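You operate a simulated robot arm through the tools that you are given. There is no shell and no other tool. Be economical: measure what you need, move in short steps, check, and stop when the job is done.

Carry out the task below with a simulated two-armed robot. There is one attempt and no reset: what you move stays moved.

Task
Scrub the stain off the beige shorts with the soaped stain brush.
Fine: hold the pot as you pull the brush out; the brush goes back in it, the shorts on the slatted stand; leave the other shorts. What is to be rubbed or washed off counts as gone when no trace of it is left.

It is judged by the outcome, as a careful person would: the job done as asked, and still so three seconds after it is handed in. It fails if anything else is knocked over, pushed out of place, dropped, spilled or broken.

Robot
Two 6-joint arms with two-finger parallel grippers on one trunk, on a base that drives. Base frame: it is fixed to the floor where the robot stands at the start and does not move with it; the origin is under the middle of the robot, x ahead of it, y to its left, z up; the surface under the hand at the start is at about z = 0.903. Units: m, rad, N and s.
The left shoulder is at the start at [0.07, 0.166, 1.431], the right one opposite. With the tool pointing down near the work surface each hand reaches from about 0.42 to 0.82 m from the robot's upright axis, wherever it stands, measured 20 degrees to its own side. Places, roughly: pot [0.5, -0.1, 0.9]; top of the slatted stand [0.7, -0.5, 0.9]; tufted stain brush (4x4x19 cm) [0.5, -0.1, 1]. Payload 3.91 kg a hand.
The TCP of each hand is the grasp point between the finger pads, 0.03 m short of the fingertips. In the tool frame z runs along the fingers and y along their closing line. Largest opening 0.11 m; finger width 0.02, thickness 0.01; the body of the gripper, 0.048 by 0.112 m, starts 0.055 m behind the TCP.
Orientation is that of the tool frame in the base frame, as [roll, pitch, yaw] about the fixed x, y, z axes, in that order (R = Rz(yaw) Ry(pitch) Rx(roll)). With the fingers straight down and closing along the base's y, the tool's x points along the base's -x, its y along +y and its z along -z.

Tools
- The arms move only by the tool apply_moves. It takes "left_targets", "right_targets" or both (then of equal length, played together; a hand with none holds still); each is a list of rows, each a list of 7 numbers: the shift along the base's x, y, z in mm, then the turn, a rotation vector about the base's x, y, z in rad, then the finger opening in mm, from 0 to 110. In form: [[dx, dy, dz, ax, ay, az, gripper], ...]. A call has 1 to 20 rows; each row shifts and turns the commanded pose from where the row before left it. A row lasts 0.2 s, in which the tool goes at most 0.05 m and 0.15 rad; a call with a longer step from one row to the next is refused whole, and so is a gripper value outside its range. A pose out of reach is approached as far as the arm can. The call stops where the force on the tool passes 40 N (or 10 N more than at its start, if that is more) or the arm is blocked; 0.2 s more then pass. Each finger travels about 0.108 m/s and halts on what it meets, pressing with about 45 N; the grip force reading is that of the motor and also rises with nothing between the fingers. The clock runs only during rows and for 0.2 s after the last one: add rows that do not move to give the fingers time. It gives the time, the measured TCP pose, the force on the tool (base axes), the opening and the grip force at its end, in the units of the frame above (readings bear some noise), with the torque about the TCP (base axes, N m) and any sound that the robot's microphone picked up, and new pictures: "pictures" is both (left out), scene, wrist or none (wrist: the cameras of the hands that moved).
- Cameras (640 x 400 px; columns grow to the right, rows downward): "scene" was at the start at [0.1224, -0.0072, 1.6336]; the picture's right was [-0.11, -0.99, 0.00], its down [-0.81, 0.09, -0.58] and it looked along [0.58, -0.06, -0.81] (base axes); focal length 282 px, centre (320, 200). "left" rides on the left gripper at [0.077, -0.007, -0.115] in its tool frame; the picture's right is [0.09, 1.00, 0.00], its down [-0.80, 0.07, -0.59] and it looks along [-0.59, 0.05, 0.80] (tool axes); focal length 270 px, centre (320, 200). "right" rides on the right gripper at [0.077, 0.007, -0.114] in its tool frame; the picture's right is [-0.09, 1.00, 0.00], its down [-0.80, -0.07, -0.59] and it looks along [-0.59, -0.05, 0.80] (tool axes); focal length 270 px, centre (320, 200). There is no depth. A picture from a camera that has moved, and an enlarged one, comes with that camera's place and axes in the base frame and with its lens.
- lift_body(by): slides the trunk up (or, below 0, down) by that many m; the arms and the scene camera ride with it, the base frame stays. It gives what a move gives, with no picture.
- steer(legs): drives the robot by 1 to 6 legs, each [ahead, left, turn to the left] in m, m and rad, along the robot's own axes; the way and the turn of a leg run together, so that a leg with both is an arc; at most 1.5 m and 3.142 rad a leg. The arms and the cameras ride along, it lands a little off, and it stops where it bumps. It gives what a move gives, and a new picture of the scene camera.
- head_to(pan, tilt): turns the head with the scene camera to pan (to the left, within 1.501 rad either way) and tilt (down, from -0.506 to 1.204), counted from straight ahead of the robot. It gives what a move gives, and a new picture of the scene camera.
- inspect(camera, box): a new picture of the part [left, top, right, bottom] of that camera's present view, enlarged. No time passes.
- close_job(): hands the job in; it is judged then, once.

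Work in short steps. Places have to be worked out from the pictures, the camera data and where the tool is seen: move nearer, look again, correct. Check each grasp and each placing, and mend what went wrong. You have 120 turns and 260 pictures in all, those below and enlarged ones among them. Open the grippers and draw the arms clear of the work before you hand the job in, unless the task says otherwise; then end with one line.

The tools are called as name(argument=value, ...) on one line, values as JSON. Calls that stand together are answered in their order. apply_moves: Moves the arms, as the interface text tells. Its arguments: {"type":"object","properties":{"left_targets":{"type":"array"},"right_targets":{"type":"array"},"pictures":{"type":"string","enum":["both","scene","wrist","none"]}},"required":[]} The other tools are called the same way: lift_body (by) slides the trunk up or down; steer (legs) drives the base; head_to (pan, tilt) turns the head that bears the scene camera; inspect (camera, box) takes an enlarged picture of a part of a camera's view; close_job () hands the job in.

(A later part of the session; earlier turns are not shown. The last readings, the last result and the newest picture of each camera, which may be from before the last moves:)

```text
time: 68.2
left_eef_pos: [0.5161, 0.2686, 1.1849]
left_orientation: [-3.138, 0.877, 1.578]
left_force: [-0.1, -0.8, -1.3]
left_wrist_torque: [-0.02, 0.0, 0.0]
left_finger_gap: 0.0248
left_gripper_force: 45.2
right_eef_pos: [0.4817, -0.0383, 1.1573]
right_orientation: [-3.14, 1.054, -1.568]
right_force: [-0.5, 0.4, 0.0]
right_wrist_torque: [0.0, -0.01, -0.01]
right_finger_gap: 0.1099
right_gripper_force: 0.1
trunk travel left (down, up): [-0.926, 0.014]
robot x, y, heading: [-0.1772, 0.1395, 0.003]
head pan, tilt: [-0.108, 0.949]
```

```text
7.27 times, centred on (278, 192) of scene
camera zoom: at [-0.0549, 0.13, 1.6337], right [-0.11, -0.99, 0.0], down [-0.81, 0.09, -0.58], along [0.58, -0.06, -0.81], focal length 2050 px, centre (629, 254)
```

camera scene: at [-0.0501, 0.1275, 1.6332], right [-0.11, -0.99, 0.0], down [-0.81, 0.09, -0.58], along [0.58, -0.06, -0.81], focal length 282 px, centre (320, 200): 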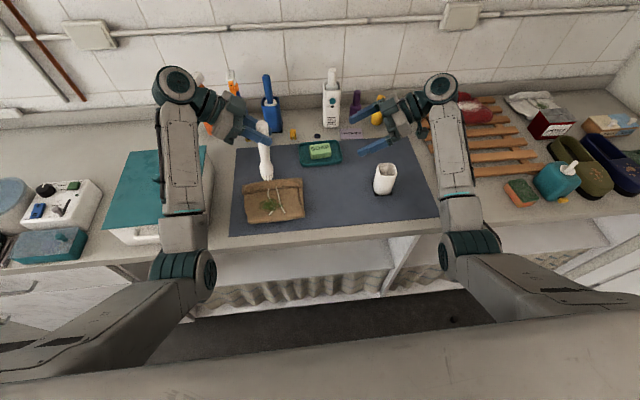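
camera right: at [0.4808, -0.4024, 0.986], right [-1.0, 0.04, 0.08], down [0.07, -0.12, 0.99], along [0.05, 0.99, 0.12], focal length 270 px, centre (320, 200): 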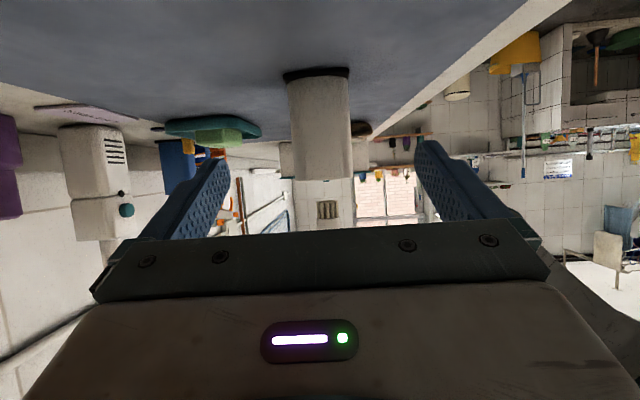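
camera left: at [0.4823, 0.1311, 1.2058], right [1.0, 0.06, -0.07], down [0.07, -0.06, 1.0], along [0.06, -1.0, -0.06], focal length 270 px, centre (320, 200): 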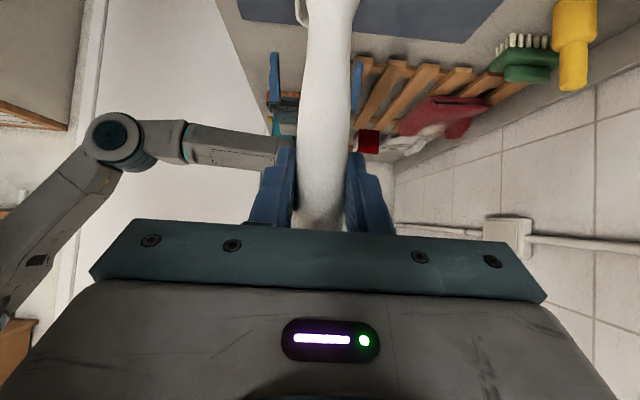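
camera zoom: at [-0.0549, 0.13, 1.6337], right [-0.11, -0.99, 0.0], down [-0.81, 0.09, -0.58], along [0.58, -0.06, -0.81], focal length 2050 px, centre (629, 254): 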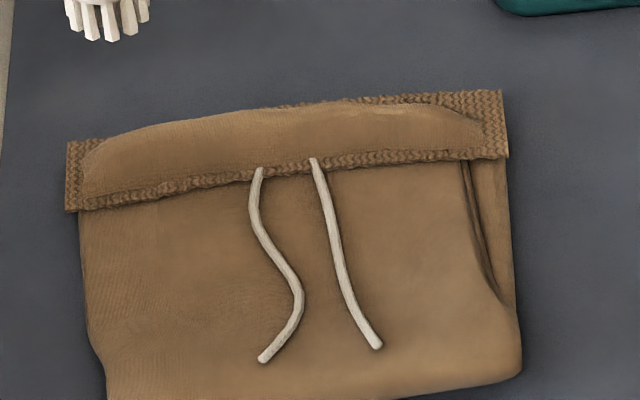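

No trace of the stain is visible. Next I return the brush: I raise it a little and drive 0.28 m right so both arms face the pot.

apply_moves(left_targets=[[-10, 0, 10, 0, 0, 0, 15], [-10, 0, 5, 0, 0, 0, 15], [0, 0, 0, 0, 0, 0, 15]], pictures="none")

steer(legs=[[0, -0.28, 0]])

```text
time: 69.0
left_eef_pos: [0.4958, 0.2671, 1.1993]
left_orientation: [-3.137, 0.876, 1.579]
left_force: [-0.2, 1.0, -0.4]
left_wrist_torque: [0.03, -0.03, -0.02]
left_finger_gap: 0.0249
left_gripper_force: 45.2
right_eef_pos: [0.4829, -0.0391, 1.1558]
right_orientation: [-3.141, 1.053, -1.57]
right_force: [-0.1, -0.1, 0.2]
right_wrist_torque: [-0.03, 0.0, 0.0]
right_finger_gap: 0.1101
right_gripper_force: 0.1
trunk travel left (down, up): [-0.926, 0.014]
robot x, y, heading: [-0.1769, 0.1383, 0.002]
head pan, tilt: [-0.108, 0.949]
```

```text
time: 71.0
left_eef_pos: [0.4968, -0.0106, 1.1994]
left_orientation: [-3.139, 0.877, 1.582]
left_force: [0.1, 0.8, -0.3]
left_wrist_torque: [-0.02, 0.01, 0.02]
left_finger_gap: 0.0251
left_gripper_force: 44.9
right_eef_pos: [0.4844, -0.3171, 1.1561]
right_orientation: [-3.14, 1.05, -1.563]
right_force: [-1.4, -0.2, -0.8]
right_wrist_torque: [-0.01, -0.01, 0.0]
right_finger_gap: 0.1099
right_gripper_force: 0.0
trunk travel left (down, up): [-0.926, 0.014]
robot x, y, heading: [-0.178, -0.1474, 0.006]
head pan, tilt: [-0.108, 0.949]
camera scene: at [-0.0525, -0.1491, 1.6336], right [-0.1, -0.99, 0.0], down [-0.81, 0.08, -0.58], along [0.58, -0.06, -0.81], focal length 282 px, centre (320, 200)
```

scene: 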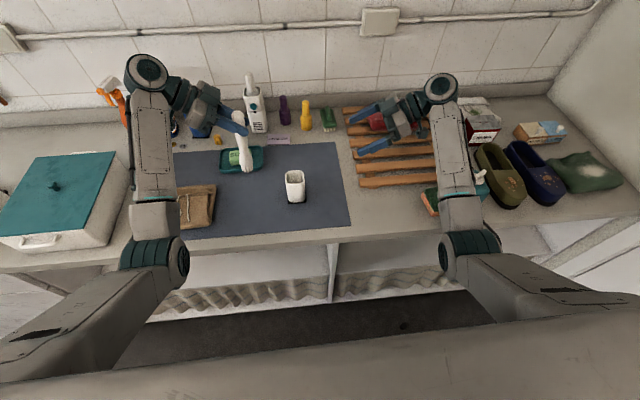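

The pot hasn't moved. The right hand goes down and back along its earlier path to grip it.

apply_moves(right_targets=[[3, 0, -40, 0, 0, 0, 110], [0, 0, -40, 0, 0, 0, 110], [0, 0, -40, 0, 0, 0, 110], [0, 10, -30, 0, 0, 0, 110], [0, 25, -10, 0, 0, 0, 110], [0, 30, -20, 0, 0, 0, 110], [0, 40, -20, 0, 0, 0, 110], [0, 40, -10, 0, 0, 0, 110], [0, 25, 0, 0, 0, 0, 110], [0, 14, 0, 0, 0, 0, 110], [0, 0, 0, 0, 0, 0, 80], [0, 0, 0, 0, 0, 0, 60], [0, 0, 0, 0, 0, 0, 45], [0, 0, 0, 0, 0, 0, 45], [0, 0, 0, 0, 0, 0, 45]])

inspect(camera="scene", box=[210, 100, 340, 220])

```text
time: 74.2
left_eef_pos: [0.4959, -0.0131, 1.1997]
left_orientation: [-3.138, 0.876, 1.583]
left_force: [0.5, 0.3, 0.3]
left_wrist_torque: [0.02, 0.02, 0.0]
left_finger_gap: 0.0249
left_gripper_force: 45.3
right_eef_pos: [0.4871, -0.1351, 0.9437]
right_orientation: [-3.141, 1.051, -1.564]
right_force: [0.8, 0.8, -0.2]
right_wrist_torque: [0.0, 0.03, 0.0]
right_finger_gap: 0.0557
right_gripper_force: 44.9
trunk travel left (down, up): [-0.926, 0.014]
robot x, y, heading: [-0.1774, -0.1455, 0.008]
head pan, tilt: [-0.108, 0.949]
camera scene: at [-0.0523, -0.1518, 1.6336], right [-0.1, -0.99, 0.0], down [-0.81, 0.08, -0.58], along [0.58, -0.06, -0.81], focal length 282 px, centre (320, 200)
camera right: at [0.4813, -0.2731, 0.934], right [-1.0, 0.04, 0.08], down [0.07, -0.12, 0.99], along [0.05, 0.99, 0.12], focal length 270 px, centre (320, 200)
```

scene: 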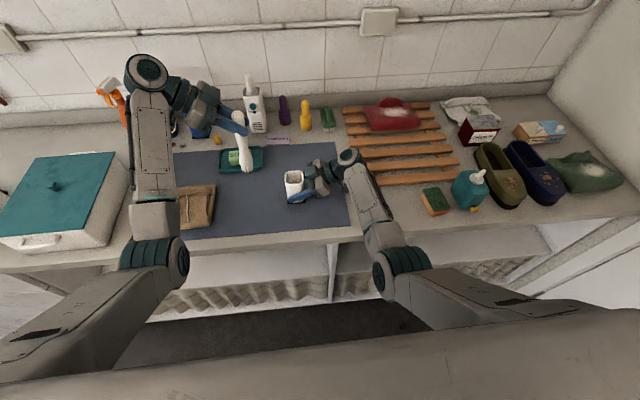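
right: 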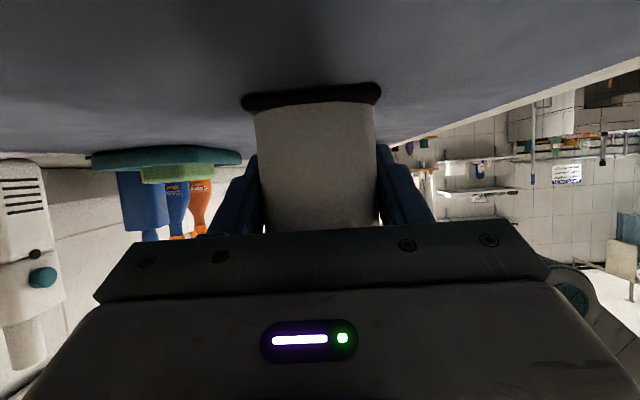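

```text
3.33 times, centred on (275, 160) of scene
camera zoom: at [-0.0523, -0.1518, 1.6336], right [-0.1, -0.99, 0.0], down [-0.81, 0.08, -0.58], along [0.58, -0.06, -0.81], focal length 940 px, centre (470, 333)
```

zoom: 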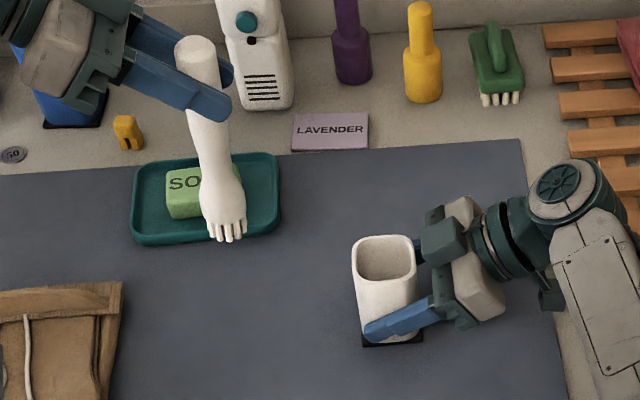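

The pot is held again. The brush leans about 0.1 rad, with its head toward +y, so I rotate it back upright and move it above the pot opening, then check alignment before lowering.

apply_moves(left_targets=[[0, -20, 0, -0.05, 0, 0, 15], [-3, -25, 0, -0.05, 0, 0, 15], [-3, -30, 0, 0, 0, 0, 15], [0, -30, 0, 0, 0, 0, 15], [0, -8, 0, 0, 0, 0, 15], [0, 0, 0, 0, 0, 0, 15]], pictures="none")

inspect(camera="scene", box=[260, 120, 340, 210])

inspect(camera="left", box=[200, 0, 440, 230])

```text
time: 75.6
left_eef_pos: [0.4882, -0.1251, 1.1997]
left_orientation: [-3.135, 0.976, 1.586]
left_force: [0.1, -0.3, -0.3]
left_wrist_torque: [0.0, -0.03, -0.03]
left_finger_gap: 0.025
left_gripper_force: 45.1
right_eef_pos: [0.4876, -0.1373, 0.9454]
right_orientation: [-3.141, 1.051, -1.567]
right_force: [-1.0, -0.5, 0.3]
right_wrist_torque: [-0.01, 0.1, 0.02]
right_finger_gap: 0.0555
right_gripper_force: 45.3
trunk travel left (down, up): [-0.926, 0.014]
robot x, y, heading: [-0.1749, -0.1449, 0.007]
head pan, tilt: [-0.108, 0.949]
```

```text
4.44 times, centred on (300, 165) of scene
camera zoom: at [-0.0525, -0.1521, 1.6336], right [-0.1, -0.99, 0.0], down [-0.81, 0.08, -0.58], along [0.58, -0.06, -0.81], focal length 1253 px, centre (409, 356)
```

zoom: 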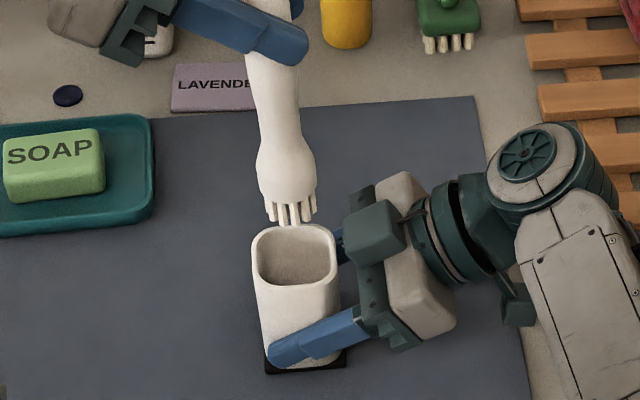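

```text
1.74 times, centred on (320, 115) of left
camera zoom: at [0.4804, 0.0113, 1.2006], right [1.0, 0.06, -0.08], down [0.07, 0.04, 1.0], along [0.06, -1.0, 0.04], focal length 470 px, centre (320, 348)
```

zoom: 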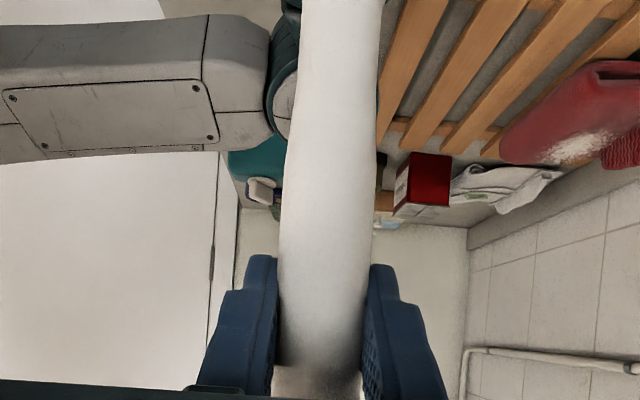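

The tuft tips line up with the rim centre to within a few mm. I shift -2 mm in x, lower until the tips are just inside the rim, and look again.

apply_moves(left_targets=[[-2, 0, -10, 0, 0, 0, 15], [0, 0, -10, 0, 0, 0, 15], [0, 0, -10, 0, 0, 0, 15], [0, 0, -8, 0, 0, 0, 15], [0, 0, 0, 0, 0, 0, 15]], pictures="none")

inspect(camera="scene", box=[270, 140, 330, 210])

```text
time: 76.8
left_eef_pos: [0.4883, -0.1272, 1.1619]
left_orientation: [-3.135, 0.975, 1.587]
left_force: [0.0, -0.5, -0.4]
left_wrist_torque: [0.03, 0.02, 0.02]
left_finger_gap: 0.0247
left_gripper_force: 45.0
right_eef_pos: [0.4875, -0.1352, 0.9445]
right_orientation: [-3.141, 1.052, -1.564]
right_force: [-0.7, -1.2, -0.5]
right_wrist_torque: [-0.09, 0.04, -0.02]
right_finger_gap: 0.0556
right_gripper_force: 44.2
trunk travel left (down, up): [-0.926, 0.014]
robot x, y, heading: [-0.1761, -0.1449, 0.01]
head pan, tilt: [-0.108, 0.949]
```

```text
5.71 times, centred on (300, 175) of scene
camera zoom: at [-0.0525, -0.1522, 1.6336], right [-0.1, -0.99, 0.0], down [-0.81, 0.08, -0.58], along [0.58, -0.06, -0.81], focal length 1611 px, centre (434, 343)
```

zoom: 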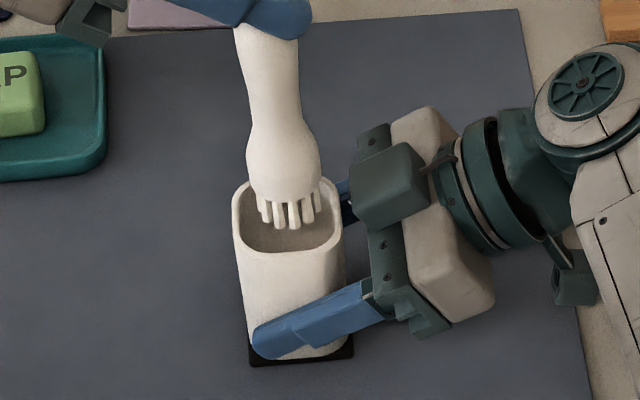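

The tufts are centred sideways and sit a few mm toward the back. I shift -3 mm in x and lower in small steps while watching the force.

apply_moves(left_targets=[[-3, 0, -4, 0, 0, 0, 15], [0, 0, -8, 0, 0, 0, 15], [0, 0, -8, 0, 0, 0, 15], [0, 0, 0, 0, 0, 0, 15]], pictures="none")

inspect(camera="scene", box=[270, 140, 330, 210])

```text
time: 77.8
left_eef_pos: [0.485, -0.1255, 1.1398]
left_orientation: [-3.133, 0.976, 1.586]
left_force: [0.1, -0.8, -1.1]
left_wrist_torque: [-0.03, 0.0, -0.01]
left_finger_gap: 0.025
left_gripper_force: 44.9
right_eef_pos: [0.4879, -0.1363, 0.9445]
right_orientation: [3.14, 1.052, -1.564]
right_force: [-0.4, 0.2, -0.4]
right_wrist_torque: [-0.04, 0.04, 0.01]
right_finger_gap: 0.0557
right_gripper_force: 45.7
trunk travel left (down, up): [-0.926, 0.014]
robot x, y, heading: [-0.1743, -0.1463, 0.008]
head pan, tilt: [-0.108, 0.949]
```

```text
5.71 times, centred on (300, 175) of scene
camera zoom: at [-0.0524, -0.1521, 1.6336], right [-0.1, -0.99, 0.0], down [-0.81, 0.08, -0.58], along [0.58, -0.06, -0.81], focal length 1611 px, centre (434, 343)
```

zoom: 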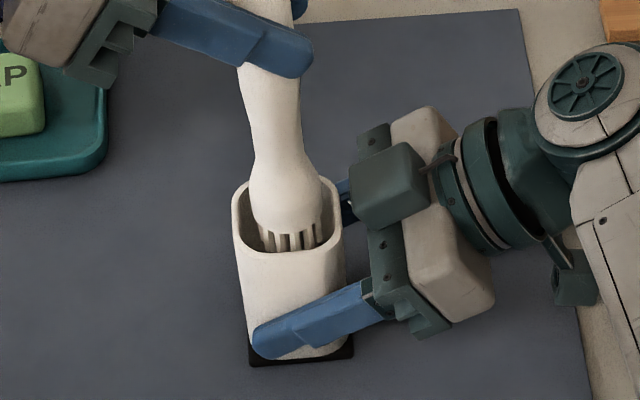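

The tufts are inside the pot with no force. I keep lowering.

apply_moves(left_targets=[[0, 0, -10, 0, 0, 0, 15], [0, 0, -10, 0, 0, 0, 15], [0, 0, -10, 0, 0, 0, 15], [0, 0, -10, 0, 0, 0, 15], [0, 0, -10, 0, 0, 0, 15], [0, 0, -8, 0, 0, 0, 15], [0, 0, 0, 0, 0, 0, 15]], pictures="none")

inspect(camera="scene", box=[270, 140, 330, 210])

```text
time: 79.4
left_eef_pos: [0.4848, -0.1254, 1.0825]
left_orientation: [-3.136, 0.975, 1.585]
left_force: [0.1, 0.9, -0.2]
left_wrist_torque: [0.01, 0.01, 0.0]
left_finger_gap: 0.0248
left_gripper_force: 44.6
right_eef_pos: [0.487, -0.1346, 0.9459]
right_orientation: [3.142, 1.053, -1.566]
right_force: [0.2, 0.8, 0.8]
right_wrist_torque: [-0.01, 0.04, 0.0]
right_finger_gap: 0.0559
right_gripper_force: 45.0
trunk travel left (down, up): [-0.926, 0.014]
robot x, y, heading: [-0.1766, -0.1443, 0.008]
head pan, tilt: [-0.108, 0.949]
```

```text
5.71 times, centred on (300, 175) of scene
camera zoom: at [-0.0524, -0.152, 1.6336], right [-0.1, -0.99, 0.0], down [-0.81, 0.08, -0.58], along [0.58, -0.06, -0.81], focal length 1611 px, centre (434, 343)
```

zoom: 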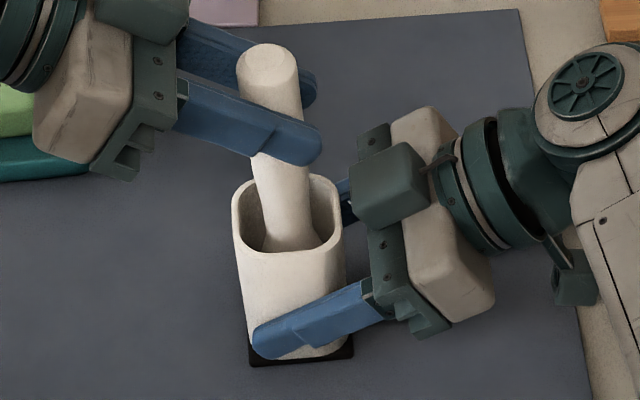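

Nearly home. I go down in fine steps until it touches bottom.

apply_moves(left_targets=[[0, 0, -5, 0, 0, 0, 15], [0, 0, -4, 0, 0, 0, 15], [0, 0, -3, 0, 0, 0, 15], [0, 0, -2, 0, 0, 0, 15]], pictures="none")

```text
time: 80.4
left_eef_pos: [0.486, -0.1259, 1.0719]
left_orientation: [-3.138, 0.978, 1.58]
left_force: [-3.4, 0.6, 12.4]
left_wrist_torque: [0.14, 0.56, 0.04]
left_finger_gap: 0.0248
left_gripper_force: 45.1
right_eef_pos: [0.4879, -0.1363, 0.9448]
right_orientation: [-3.141, 1.05, -1.564]
right_force: [9.1, 1.3, -5.1]
right_wrist_torque: [0.17, -0.13, -0.2]
right_finger_gap: 0.0555
right_gripper_force: 45.1
trunk travel left (down, up): [-0.926, 0.014]
robot x, y, heading: [-0.1746, -0.1419, 0.009]
head pan, tilt: [-0.108, 0.949]
```

It has reached the bottom at 12 N. I relieve the load, open the left fingers and draw back along +y while the right hand still holds the pot.

apply_moves(left_targets=[[0, 0, 2, 0, 0, 0, 15], [0, 0, 0, 0, 0, 0, 40], [0, 0, 0, 0, 0, 0, 70], [0, 0, 0, 0, 0, 0, 110], [0, 0, 0, 0, 0, 0, 110], [0, 20, 0, 0, 0, 0, 110], [0, 30, 0, 0, 0, 0, 110], [0, 40, 0, 0, 0, 0, 110], [0, 40, 10, 0, 0, 0, 110], [0, 0, 0, 0, 0, 0, 110]])

inspect(camera="scene", box=[270, 140, 330, 210])

```text
time: 82.6
left_eef_pos: [0.4844, 0.004, 1.082]
left_orientation: [-3.134, 0.977, 1.588]
left_force: [-0.5, -0.5, -0.9]
left_wrist_torque: [-0.01, 0.04, 0.01]
left_finger_gap: 0.1101
left_gripper_force: 0.0
right_eef_pos: [0.4869, -0.1348, 0.9456]
right_orientation: [-3.141, 1.055, -1.564]
right_force: [0.0, 1.4, -0.4]
right_wrist_torque: [0.06, 0.01, -0.03]
right_finger_gap: 0.0558
right_gripper_force: 45.4
trunk travel left (down, up): [-0.926, 0.014]
robot x, y, heading: [-0.1752, -0.1429, 0.008]
head pan, tilt: [-0.108, 0.949]
camera scene: at [-0.0523, -0.1526, 1.6336], right [-0.1, -0.99, 0.0], down [-0.81, 0.08, -0.58], along [0.58, -0.06, -0.81], focal length 282 px, centre (320, 200)
camera left: at [0.4761, 0.1417, 1.0828], right [1.0, 0.06, -0.08], down [0.07, 0.04, 1.0], along [0.06, -1.0, 0.04], focal length 270 px, centre (320, 200)
```

scene: 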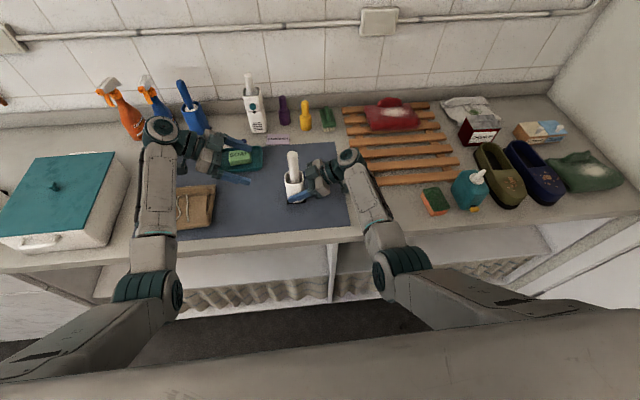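
left: 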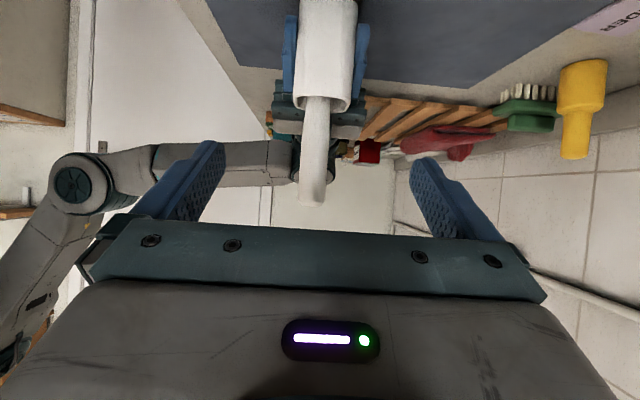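

```text
5.71 times, centred on (300, 175) of scene
camera zoom: at [-0.0523, -0.1526, 1.6336], right [-0.1, -0.99, 0.0], down [-0.81, 0.08, -0.58], along [0.58, -0.06, -0.81], focal length 1611 px, centre (434, 343)
```

zoom: 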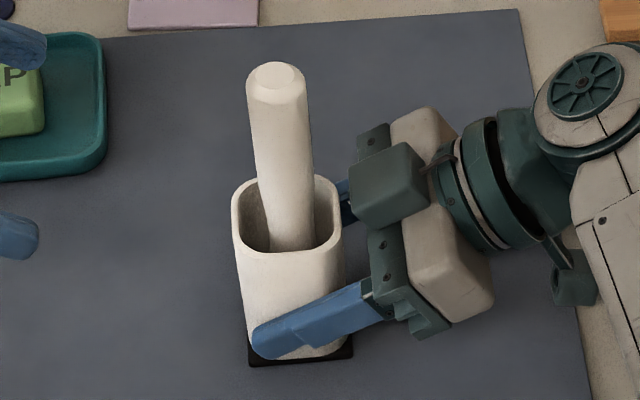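

The brush is back in its pot. I release the pot, withdraw the right hand and turn it fingers-down, and raise the left hand out of the way.

apply_moves(right_targets=[[0, 0, 0, 0, 0, 0, 80], [0, 0, 0, 0, 0, 0, 110], [0, 0, 0, 0, 0, 0, 110], [0, -20, 0, 0, 0, 0, 110], [0, -30, 0, 0, 0, 0, 110], [0, -30, 5, 0, 0, 0, 110], [0, -30, 10, 0, 0, 0, 110], [0, -30, 15, 0, 0, 0, 110], [0, 0, 20, -0.15, 0, 0, 110], [0, 0, 10, -0.15, 0, 0, 110], [0, 0, 0, -0.15, 0, 0, 110], [0, 0, 0, -0.15, 0, 0, 110], [0, 0, 0, -0.15, 0, 0, 110], [0, 0, 0, -0.15, 0, 0, 110], [0, 0, 0, -0.15, 0, 0, 110]], left_targets=[[0, 10, 20, 0, 0, 0, 110], [0, 10, 20, 0, 0, 0, 110], [0, 10, 20, 0, 0, 0, 110], [0, 10, 20, 0, 0, 0, 110], [0, 10, 20, 0, 0, 0, 110], [0, 0, 10, 0, 0, 0, 110], [0, 0, 0, 0, 0, 0, 80], [0, 0, 0, 0, 0, 0, 50], [0, 0, 0, 0, 0, 0, 30], [0, 0, 0, 0, 0, 0, 30], [0, 0, 0, 0, 0, 0, 30], [0, 0, 0, 0, 0, 0, 30], [0, 0, 0, 0, 0, 0, 30], [0, 0, 0, 0, 0, 0, 30], [0, 0, 0, 0, 0, 0, 30]], pictures="scene")

```text
time: 85.8
left_eef_pos: [0.484, 0.0542, 1.1926]
left_orientation: [-3.138, 0.978, 1.585]
left_force: [1.1, 0.1, -0.7]
left_wrist_torque: [-0.03, 0.02, 0.0]
left_finger_gap: 0.0297
left_gripper_force: 0.1
right_eef_pos: [0.4872, -0.2741, 1.0047]
right_orientation: [3.138, -0.001, -1.566]
right_force: [-0.9, 0.0, 0.2]
right_wrist_torque: [-0.01, 0.02, -0.04]
right_finger_gap: 0.1103
right_gripper_force: 0.1
trunk travel left (down, up): [-0.926, 0.014]
robot x, y, heading: [-0.175, -0.1454, 0.004]
head pan, tilt: [-0.108, 0.949]
camera scene: at [-0.0527, -0.1502, 1.6336], right [-0.1, -0.99, 0.0], down [-0.81, 0.08, -0.58], along [0.58, -0.06, -0.81], focal length 282 px, centre (320, 200)
```

scene: 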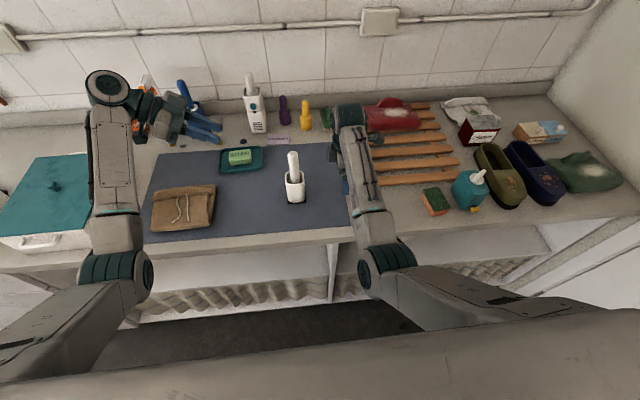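

The pot and brush stand undisturbed. I back off, drive left past the pot and come forward again, so the right hand hovers over the shorts.

steer(legs=[[-0.25, 0, 0], [0, 0.45, 0], [0.25, 0, 0]])

```text
time: 91.3
left_eef_pos: [0.4754, 0.5025, 1.1942]
left_orientation: [-3.14, 0.975, 1.58]
left_force: [-0.2, 0.2, -0.1]
left_wrist_torque: [-0.01, -0.03, 0.01]
left_finger_gap: 0.0301
left_gripper_force: 0.1
right_eef_pos: [0.4773, 0.1732, 1.0079]
right_orientation: [3.139, 0.004, -1.567]
right_force: [0.4, -0.8, 0.5]
right_wrist_torque: [-0.01, -0.03, 0.01]
right_finger_gap: 0.11
right_gripper_force: 0.0
trunk travel left (down, up): [-0.926, 0.014]
robot x, y, heading: [-0.1853, 0.3026, 0.004]
head pan, tilt: [-0.108, 0.949]
camera scene: at [-0.0633, 0.296, 1.634], right [-0.1, -0.99, 0.0], down [-0.81, 0.08, -0.58], along [0.58, -0.06, -0.81], focal length 282 px, centre (320, 200)
```

scene: 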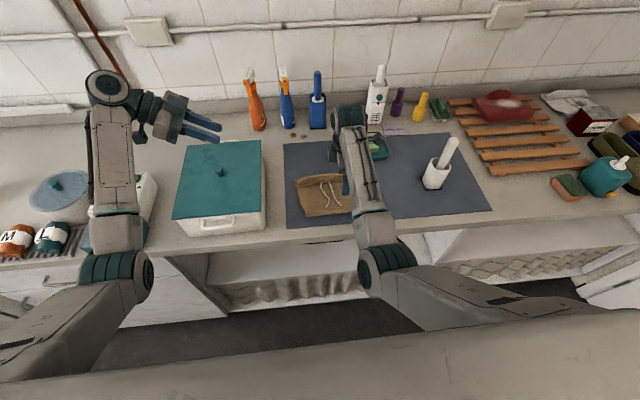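

The right hand hovers over the right half of the shorts. I look through its wrist camera and enlarge the shorts.

inspect(camera="right", box=[0, 0, 640, 400])

inspect(camera="scene", box=[280, 150, 380, 230])

```text
1.00 times, centred on (320, 200) of right (not enlarged: the box is as wide or as high as the picture)
camera zoom: at [0.4715, 0.0951, 1.1206], right [-1.0, 0.08, 0.0], down [0.07, 0.8, 0.6], along [0.05, 0.59, -0.8], focal length 270 px, centre (320, 200)
```

zoom: 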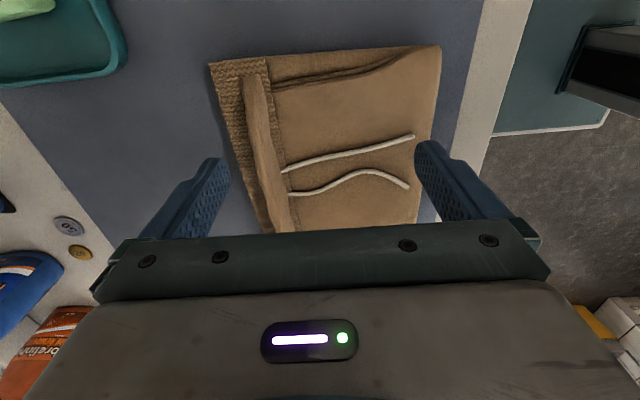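

```text
5.00 times, centred on (330, 190) of scene
camera zoom: at [-0.0633, 0.296, 1.634], right [-0.1, -0.99, 0.0], down [-0.81, 0.08, -0.58], along [0.58, -0.06, -0.81], focal length 1409 px, centre (270, 250)
```

zoom: 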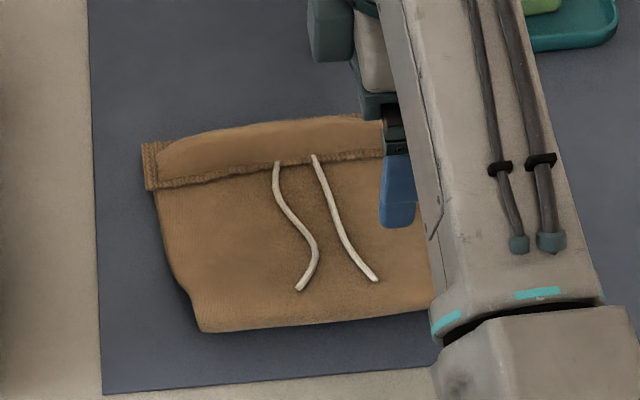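

A raised fold stands along the waistband near x≈0.512, and it looks like a good thing to pinch. The fingers already close along x, so I move over its middle and lower partway.

apply_moves(right_targets=[[17, 25, 0, 0, 0, 0, 90], [17, 25, -10, 0, 0, 0, 70], [0, 0, -5, 0, 0, 0, 60], [0, 0, 0, 0, 0, 0, 60]], pictures="wrist")

inspect(camera="scene", box=[280, 150, 380, 230])

inspect(camera="left", box=[200, 0, 440, 230])

```text
time: 92.3
left_eef_pos: [0.4775, 0.5008, 1.1932]
left_orientation: [-3.136, 0.974, 1.584]
left_force: [-0.2, -0.4, 0.5]
left_wrist_torque: [0.02, 0.0, -0.02]
left_finger_gap: 0.0299
left_gripper_force: 0.0
right_eef_pos: [0.5139, 0.2228, 0.9905]
right_orientation: [3.136, 0.004, -1.566]
right_force: [0.4, -0.2, 0.1]
right_wrist_torque: [-0.02, 0.02, -0.01]
right_finger_gap: 0.0602
right_gripper_force: 0.1
trunk travel left (down, up): [-0.926, 0.014]
robot x, y, heading: [-0.1808, 0.3032, 0.011]
head pan, tilt: [-0.108, 0.949]
camera right: at [0.5075, 0.1444, 1.1037], right [-1.0, 0.08, 0.01], down [0.07, 0.8, 0.6], along [0.05, 0.59, -0.8], focal length 270 px, centre (320, 200)
```

right: 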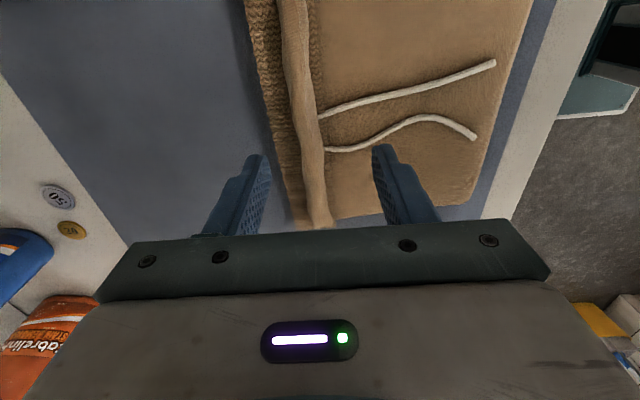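

```text
5.00 times, centred on (330, 190) of scene
camera zoom: at [-0.0601, 0.2956, 1.6337], right [-0.1, -0.99, 0.0], down [-0.81, 0.08, -0.58], along [0.58, -0.06, -0.81], focal length 1409 px, centre (270, 250)
```

zoom: 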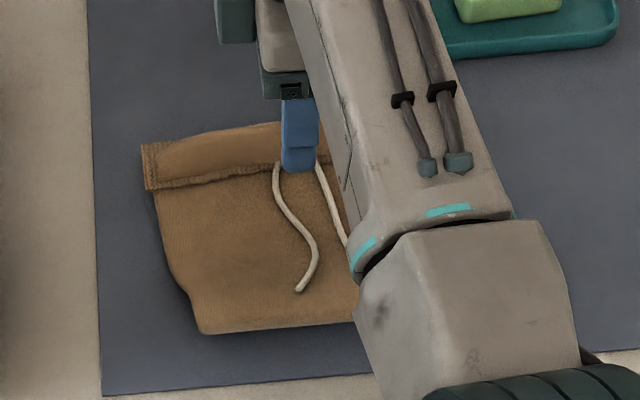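

```text
1.74 times, centred on (320, 115) of left
camera zoom: at [0.4691, 0.6391, 1.1943], right [1.0, 0.06, -0.08], down [0.07, 0.04, 1.0], along [0.06, -1.0, 0.04], focal length 470 px, centre (320, 348)
```

zoom: 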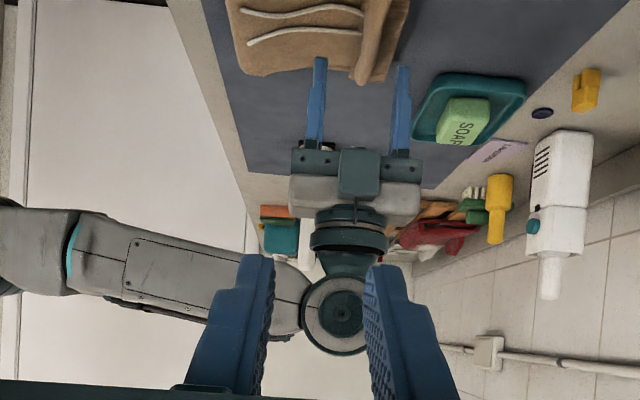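

The ridge lies between the fingers. I lower until the tips lightly meet the cloth.

apply_moves(right_targets=[[2, 0, -10, 0, 0, 0, 60], [0, 0, -10, 0, 0, 0, 60], [0, 0, -5, 0, 0, 0, 60], [0, 0, -3, 0, 0, 0, 60], [0, 0, -2, 0, 0, 0, 60], [0, 0, 0, 0, 0, 0, 60]], pictures="wrist")

inspect(camera="left", box=[270, 0, 390, 110])

```text
time: 93.7
left_eef_pos: [0.4759, 0.5023, 1.1944]
left_orientation: [-3.139, 0.977, 1.585]
left_force: [0.0, -0.4, 0.2]
left_wrist_torque: [-0.03, -0.02, 0.02]
left_finger_gap: 0.0299
left_gripper_force: 0.1
right_eef_pos: [0.5159, 0.2221, 0.9621]
right_orientation: [3.138, 0.005, -1.568]
right_force: [0.0, -0.5, 9.7]
right_wrist_torque: [-0.08, 0.29, 0.03]
right_finger_gap: 0.0596
right_gripper_force: 0.0
trunk travel left (down, up): [-0.926, 0.014]
robot x, y, heading: [-0.1818, 0.3012, 0.007]
head pan, tilt: [-0.108, 0.949]
camera right: at [0.5095, 0.1448, 1.0755], right [-1.0, 0.08, 0.0], down [0.07, 0.8, 0.6], along [0.05, 0.59, -0.8], focal length 270 px, centre (320, 200)
```

right: 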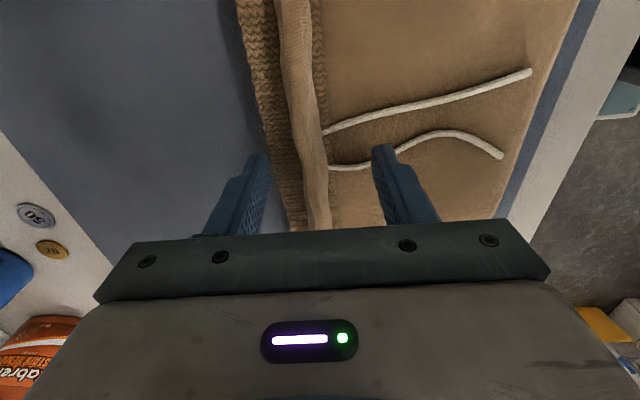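

```text
3.64 times, centred on (330, 55) of left
camera zoom: at [0.4683, 0.6394, 1.1948], right [1.0, 0.06, -0.08], down [0.07, 0.04, 1.0], along [0.06, -1.0, 0.04], focal length 983 px, centre (284, 727)
```

zoom: 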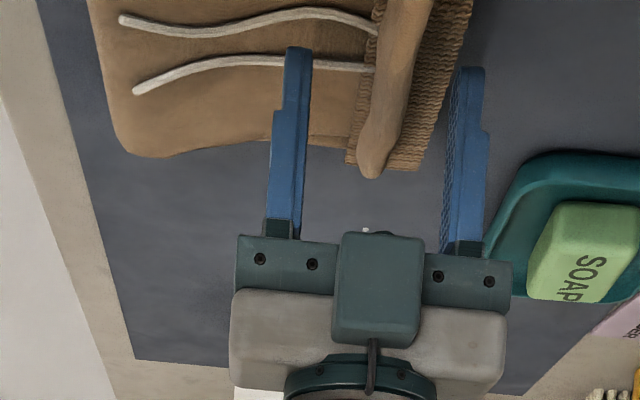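

The front fingertip rests on the cloth and the standing fold is between the fingers. I raise 1 mm and close.

apply_moves(right_targets=[[0, 0, 1, 0, 0, 0, 45], [0, 0, 0, 0, 0, 0, 30], [0, 0, 0, 0, 0, 0, 15], [0, 0, 0, 0, 0, 0, 5], [0, 0, 0, 0, 0, 0, 0], [0, 0, 0, 0, 0, 0, 0]], pictures="wrist")

inspect(camera="left", box=[270, 0, 390, 110])

```text
time: 95.1
left_eef_pos: [0.4779, 0.5019, 1.1927]
left_orientation: [-3.136, 0.975, 1.586]
left_force: [0.1, 0.2, 0.9]
left_wrist_torque: [0.05, -0.03, 0.0]
left_finger_gap: 0.0299
left_gripper_force: 0.1
right_eef_pos: [0.5154, 0.2225, 0.9618]
right_orientation: [3.135, 0.004, -1.568]
right_force: [4.6, -0.3, 9.5]
right_wrist_torque: [-0.04, -0.33, 0.08]
right_finger_gap: 0.0103
right_gripper_force: 45.1
trunk travel left (down, up): [-0.926, 0.014]
robot x, y, heading: [-0.1788, 0.3011, 0.003]
head pan, tilt: [-0.108, 0.949]
camera right: at [0.5094, 0.1445, 1.0757], right [-1.0, 0.08, 0.0], down [0.07, 0.8, 0.6], along [0.05, 0.59, -0.8], focal length 270 px, centre (320, 200)
```

right: 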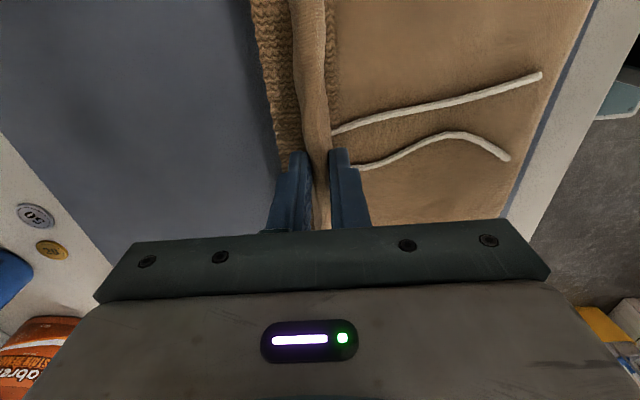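

```text
3.64 times, centred on (330, 55) of left
camera zoom: at [0.4688, 0.6393, 1.1944], right [1.0, 0.06, -0.08], down [0.07, 0.04, 1.0], along [0.06, -1.0, 0.04], focal length 983 px, centre (284, 727)
```

zoom: 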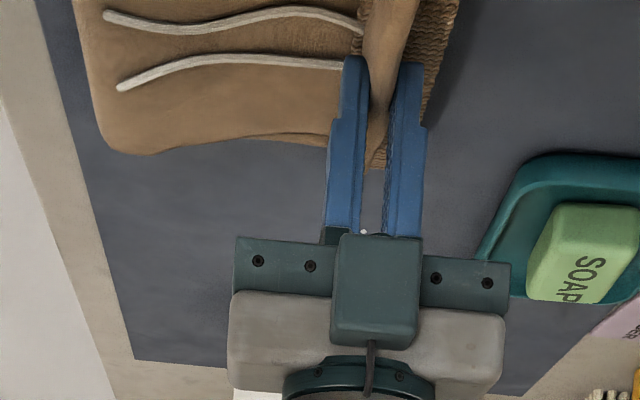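

The fold is gripped with a 10 mm gap at 45 N. I lift slowly and check that the shorts come along.

apply_moves(right_targets=[[0, 0, 10, 0, 0, 0, 0], [0, 0, 15, 0, 0, 0, 0], [0, 0, 15, 0, 0, 0, 0], [0, 0, 10, 0, 0, 0, 0], [0, 0, 0, 0, 0, 0, 0]])

inspect(camera="scene", box=[280, 130, 400, 230])

```text
time: 96.3
left_eef_pos: [0.4769, 0.5016, 1.1932]
left_orientation: [-3.136, 0.976, 1.583]
left_force: [0.2, -0.2, 0.2]
left_wrist_torque: [0.0, 0.01, 0.02]
left_finger_gap: 0.0299
left_gripper_force: 0.1
right_eef_pos: [0.5158, 0.2226, 1.0118]
right_orientation: [3.136, 0.004, -1.569]
right_force: [-0.9, 0.3, -0.4]
right_wrist_torque: [-0.03, -0.03, 0.03]
right_finger_gap: 0.0102
right_gripper_force: 45.5
trunk travel left (down, up): [-0.926, 0.014]
robot x, y, heading: [-0.1823, 0.3029, 0.008]
head pan, tilt: [-0.108, 0.949]
camera scene: at [-0.0598, 0.2959, 1.6336], right [-0.1, -0.99, 0.0], down [-0.81, 0.08, -0.58], along [0.58, -0.06, -0.81], focal length 282 px, centre (320, 200)
camera right: at [0.5099, 0.1446, 1.1252], right [-1.0, 0.08, 0.01], down [0.07, 0.8, 0.6], along [0.05, 0.59, -0.8], focal length 270 px, centre (320, 200)
```

scene: 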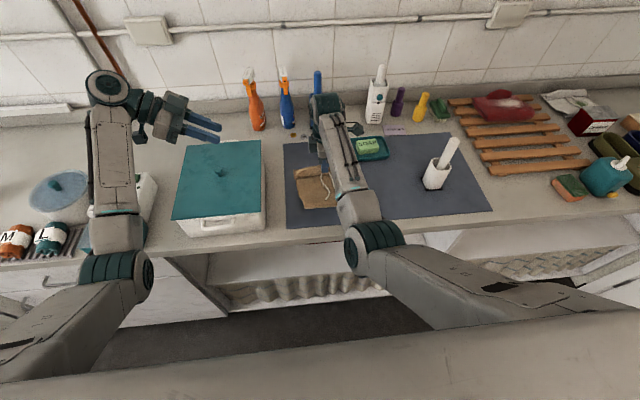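
right: 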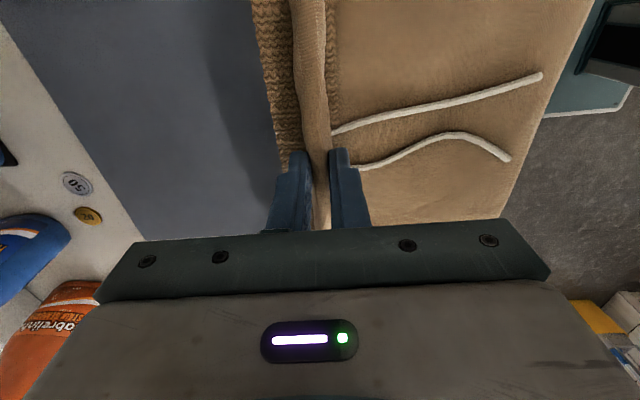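

```text
4.00 times, centred on (340, 180) of scene
camera zoom: at [-0.0598, 0.2959, 1.6336], right [-0.1, -0.99, 0.0], down [-0.81, 0.08, -0.58], along [0.58, -0.06, -0.81], focal length 1128 px, centre (240, 280)
```

zoom: 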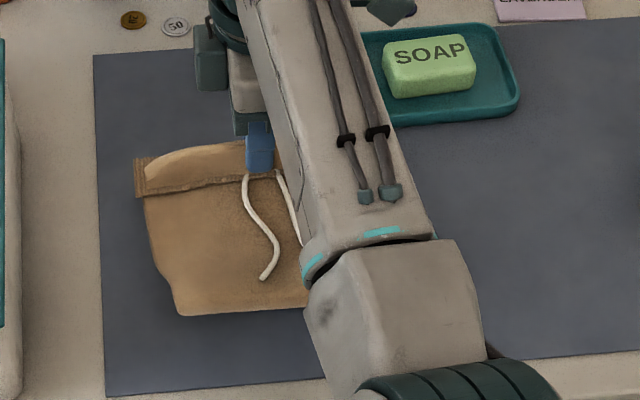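

The shorts hang level in the right hand. The free part of the stand is about x 0.50–0.73, y -0.69 to -0.34, in front of the red item. I raise slightly, back away, go right past the pot, then forward toward the stand, keeping left of the sponge.

steer(legs=[[-0.28, 0, 0], [0, -0.61, 0]])

```text
time: 101.3
left_eef_pos: [0.2067, -0.0883, 1.193]
left_orientation: [-3.134, 0.977, 1.596]
left_force: [0.7, -0.4, -0.3]
left_wrist_torque: [0.0, -0.01, 0.01]
left_finger_gap: 0.0298
left_gripper_force: 0.1
right_eef_pos: [0.2464, -0.3679, 1.0118]
right_orientation: [3.137, 0.002, -1.555]
right_force: [0.1, -0.2, -0.6]
right_wrist_torque: [0.02, -0.08, 0.01]
right_finger_gap: 0.0099
right_gripper_force: 45.4
trunk travel left (down, up): [-0.926, 0.014]
robot x, y, heading: [-0.4535, -0.2952, 0.019]
head pan, tilt: [-0.108, 0.949]
camera scene: at [-0.3295, -0.2992, 1.6336], right [-0.09, -1.0, 0.0], down [-0.81, 0.07, -0.58], along [0.58, -0.05, -0.81], focal length 282 px, centre (320, 200)
```

scene: 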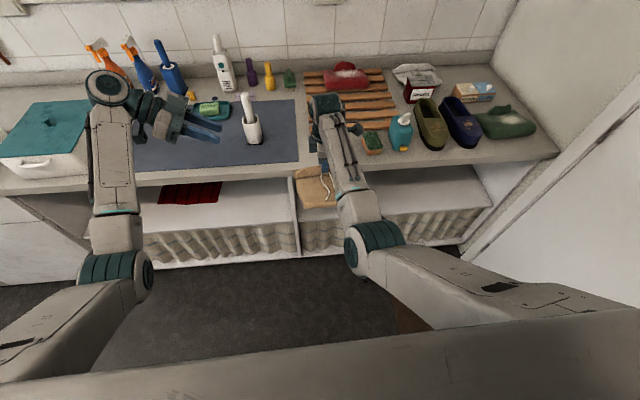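

The shorts are still held, with a clear path ahead toward the stand. I straighten the heading and drive forward 0.40 m.

steer(legs=[[0, 0, -0.019], [0.4, 0, 0]])

inspect(camera="scene", box=[300, 80, 500, 240])

```text
time: 104.1
left_eef_pos: [0.6108, -0.1044, 1.1938]
left_orientation: [-3.138, 0.976, 1.573]
left_force: [-0.7, -0.2, 0.3]
left_wrist_torque: [-0.01, 0.01, 0.0]
left_finger_gap: 0.0299
left_gripper_force: 0.0
right_eef_pos: [0.6455, -0.3829, 1.0126]
right_orientation: [3.138, 0.003, -1.579]
right_force: [-0.3, 0.7, -1.1]
right_wrist_torque: [0.03, -0.04, 0.0]
right_finger_gap: 0.0102
right_gripper_force: 44.9
trunk travel left (down, up): [-0.926, 0.014]
robot x, y, heading: [-0.0473, -0.2977, -0.005]
head pan, tilt: [-0.108, 0.949]
camera scene: at [0.07, -0.3049, 1.6339], right [-0.11, -0.99, 0.0], down [-0.81, 0.09, -0.58], along [0.58, -0.07, -0.81], focal length 282 px, centre (320, 200)
```

scene: 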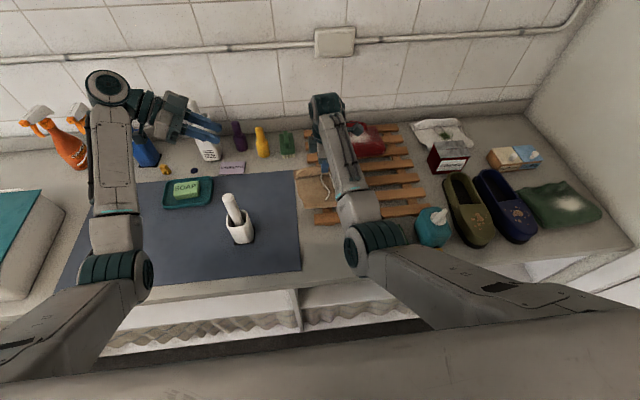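

```text
2.50 times, centred on (400, 160) of scene
camera zoom: at [0.07, -0.3049, 1.6339], right [-0.11, -0.99, 0.0], down [-0.81, 0.09, -0.58], along [0.58, -0.07, -0.81], focal length 705 px, centre (120, 300)
```

zoom: 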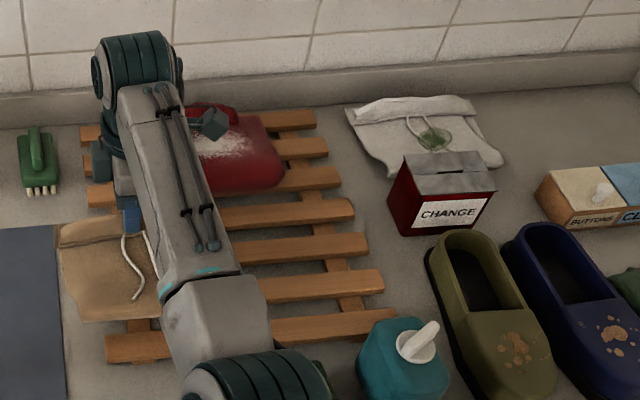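

The shorts hang just left of the stand and everything is clear. I shift the right hand 90 mm further right with the arm, which keeps the elbow about 8 cm from the teal bottle.

apply_moves(right_targets=[[0, -15, 4, 0, 0, 0, 0], [0, -25, 0, 0, 0, 0, 0], [0, -25, 0, 0, 0, 0, 0], [0, -25, 0, 0, 0, 0, 0], [0, 0, 0, 0, 0, 0, 0]], pictures="wrist")

inspect(camera="scene", box=[290, 80, 490, 240])

inspect(camera="left", box=[200, 0, 440, 230])

```text
time: 105.3
left_eef_pos: [0.6108, -0.1038, 1.1932]
left_orientation: [-3.135, 0.978, 1.573]
left_force: [-0.3, 0.8, 0.0]
left_wrist_torque: [-0.06, -0.01, 0.01]
left_finger_gap: 0.0298
left_gripper_force: 0.1
right_eef_pos: [0.6486, -0.4737, 1.0161]
right_orientation: [3.136, 0.003, -1.577]
right_force: [-0.4, 1.3, -1.3]
right_wrist_torque: [-0.01, -0.03, -0.02]
right_finger_gap: 0.0102
right_gripper_force: 44.9
trunk travel left (down, up): [-0.926, 0.014]
robot x, y, heading: [-0.0421, -0.2976, -0.008]
head pan, tilt: [-0.108, 0.949]
camera right: at [0.6413, -0.5513, 1.1294], right [-1.0, 0.1, 0.01], down [0.08, 0.8, 0.6], along [0.05, 0.59, -0.8], focal length 270 px, centre (320, 200)
```

right: 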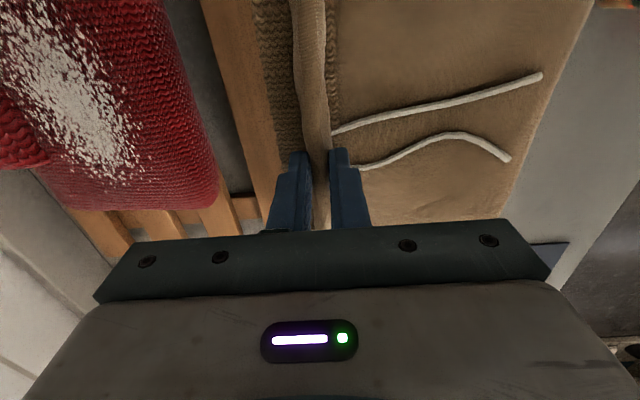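

```text
2.50 times, centred on (390, 160) of scene
camera zoom: at [0.0718, -0.3046, 1.6337], right [-0.11, -0.99, 0.0], down [-0.81, 0.09, -0.58], along [0.58, -0.07, -0.81], focal length 705 px, centre (145, 300)
```

zoom: 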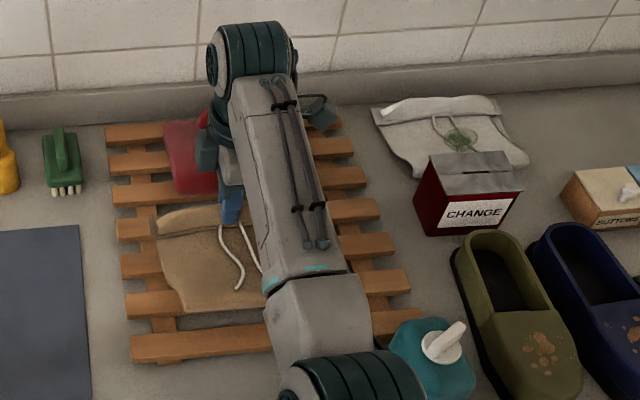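

```text
1.74 times, centred on (320, 115) of left
camera zoom: at [0.6049, 0.0329, 1.1943], right [1.0, 0.05, -0.08], down [0.07, 0.04, 1.0], along [0.05, -1.0, 0.04], focal length 470 px, centre (320, 348)
```

zoom: 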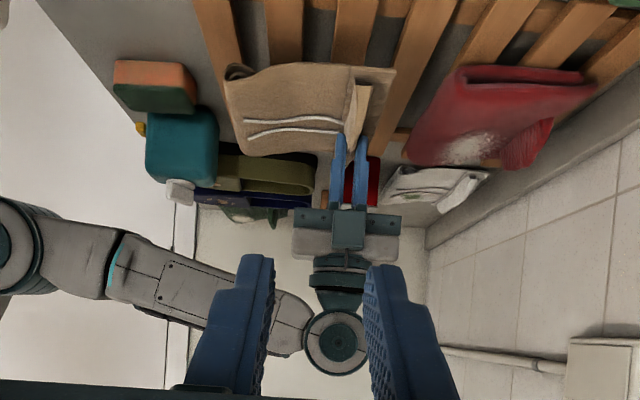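

The shorts sit well within the stand with a gap to the red item. I lower gently until they touch the slats.

apply_moves(right_targets=[[0, 0, -8, 0, 0, 0, 0], [0, 0, -6, 0, 0, 0, 0], [0, 0, -4, 0, 0, 0, 0], [0, 0, -3, 0, 0, 0, 0], [0, 0, 0, 0, 0, 0, 0]], pictures="none")

```text
time: 106.5
left_eef_pos: [0.6121, -0.1046, 1.1928]
left_orientation: [-3.137, 0.976, 1.573]
left_force: [0.2, 0.5, 0.4]
left_wrist_torque: [0.03, -0.02, -0.01]
left_finger_gap: 0.0303
left_gripper_force: 0.0
right_eef_pos: [0.6469, -0.4721, 0.9941]
right_orientation: [3.137, 0.003, -1.578]
right_force: [-0.7, -0.2, -1.7]
right_wrist_torque: [0.0, -0.07, -0.02]
right_finger_gap: 0.0099
right_gripper_force: 45.6
trunk travel left (down, up): [-0.926, 0.014]
robot x, y, heading: [-0.0518, -0.2988, -0.009]
head pan, tilt: [-0.108, 0.949]
```

There is no contact yet, so I continue in small steps.

apply_moves(right_targets=[[0, 0, -3, 0, 0, 0, 0], [0, 0, -3, 0, 0, 0, 0], [0, 0, -2, 0, 0, 0, 0], [0, 0, -2, 0, 0, 0, 0]], pictures="none")

```text
time: 107.5
left_eef_pos: [0.6117, -0.1034, 1.1936]
left_orientation: [-3.134, 0.976, 1.574]
left_force: [-1.0, 1.3, 0.0]
left_wrist_torque: [0.0, 0.0, -0.04]
left_finger_gap: 0.03
left_gripper_force: 0.1
right_eef_pos: [0.6465, -0.474, 0.9831]
right_orientation: [3.134, 0.003, -1.579]
right_force: [-0.7, -0.1, -2.0]
right_wrist_torque: [-0.04, -0.08, -0.02]
right_finger_gap: 0.0102
right_gripper_force: 45.2
trunk travel left (down, up): [-0.926, 0.014]
robot x, y, heading: [-0.0503, -0.2959, -0.007]
head pan, tilt: [-0.108, 0.949]
```

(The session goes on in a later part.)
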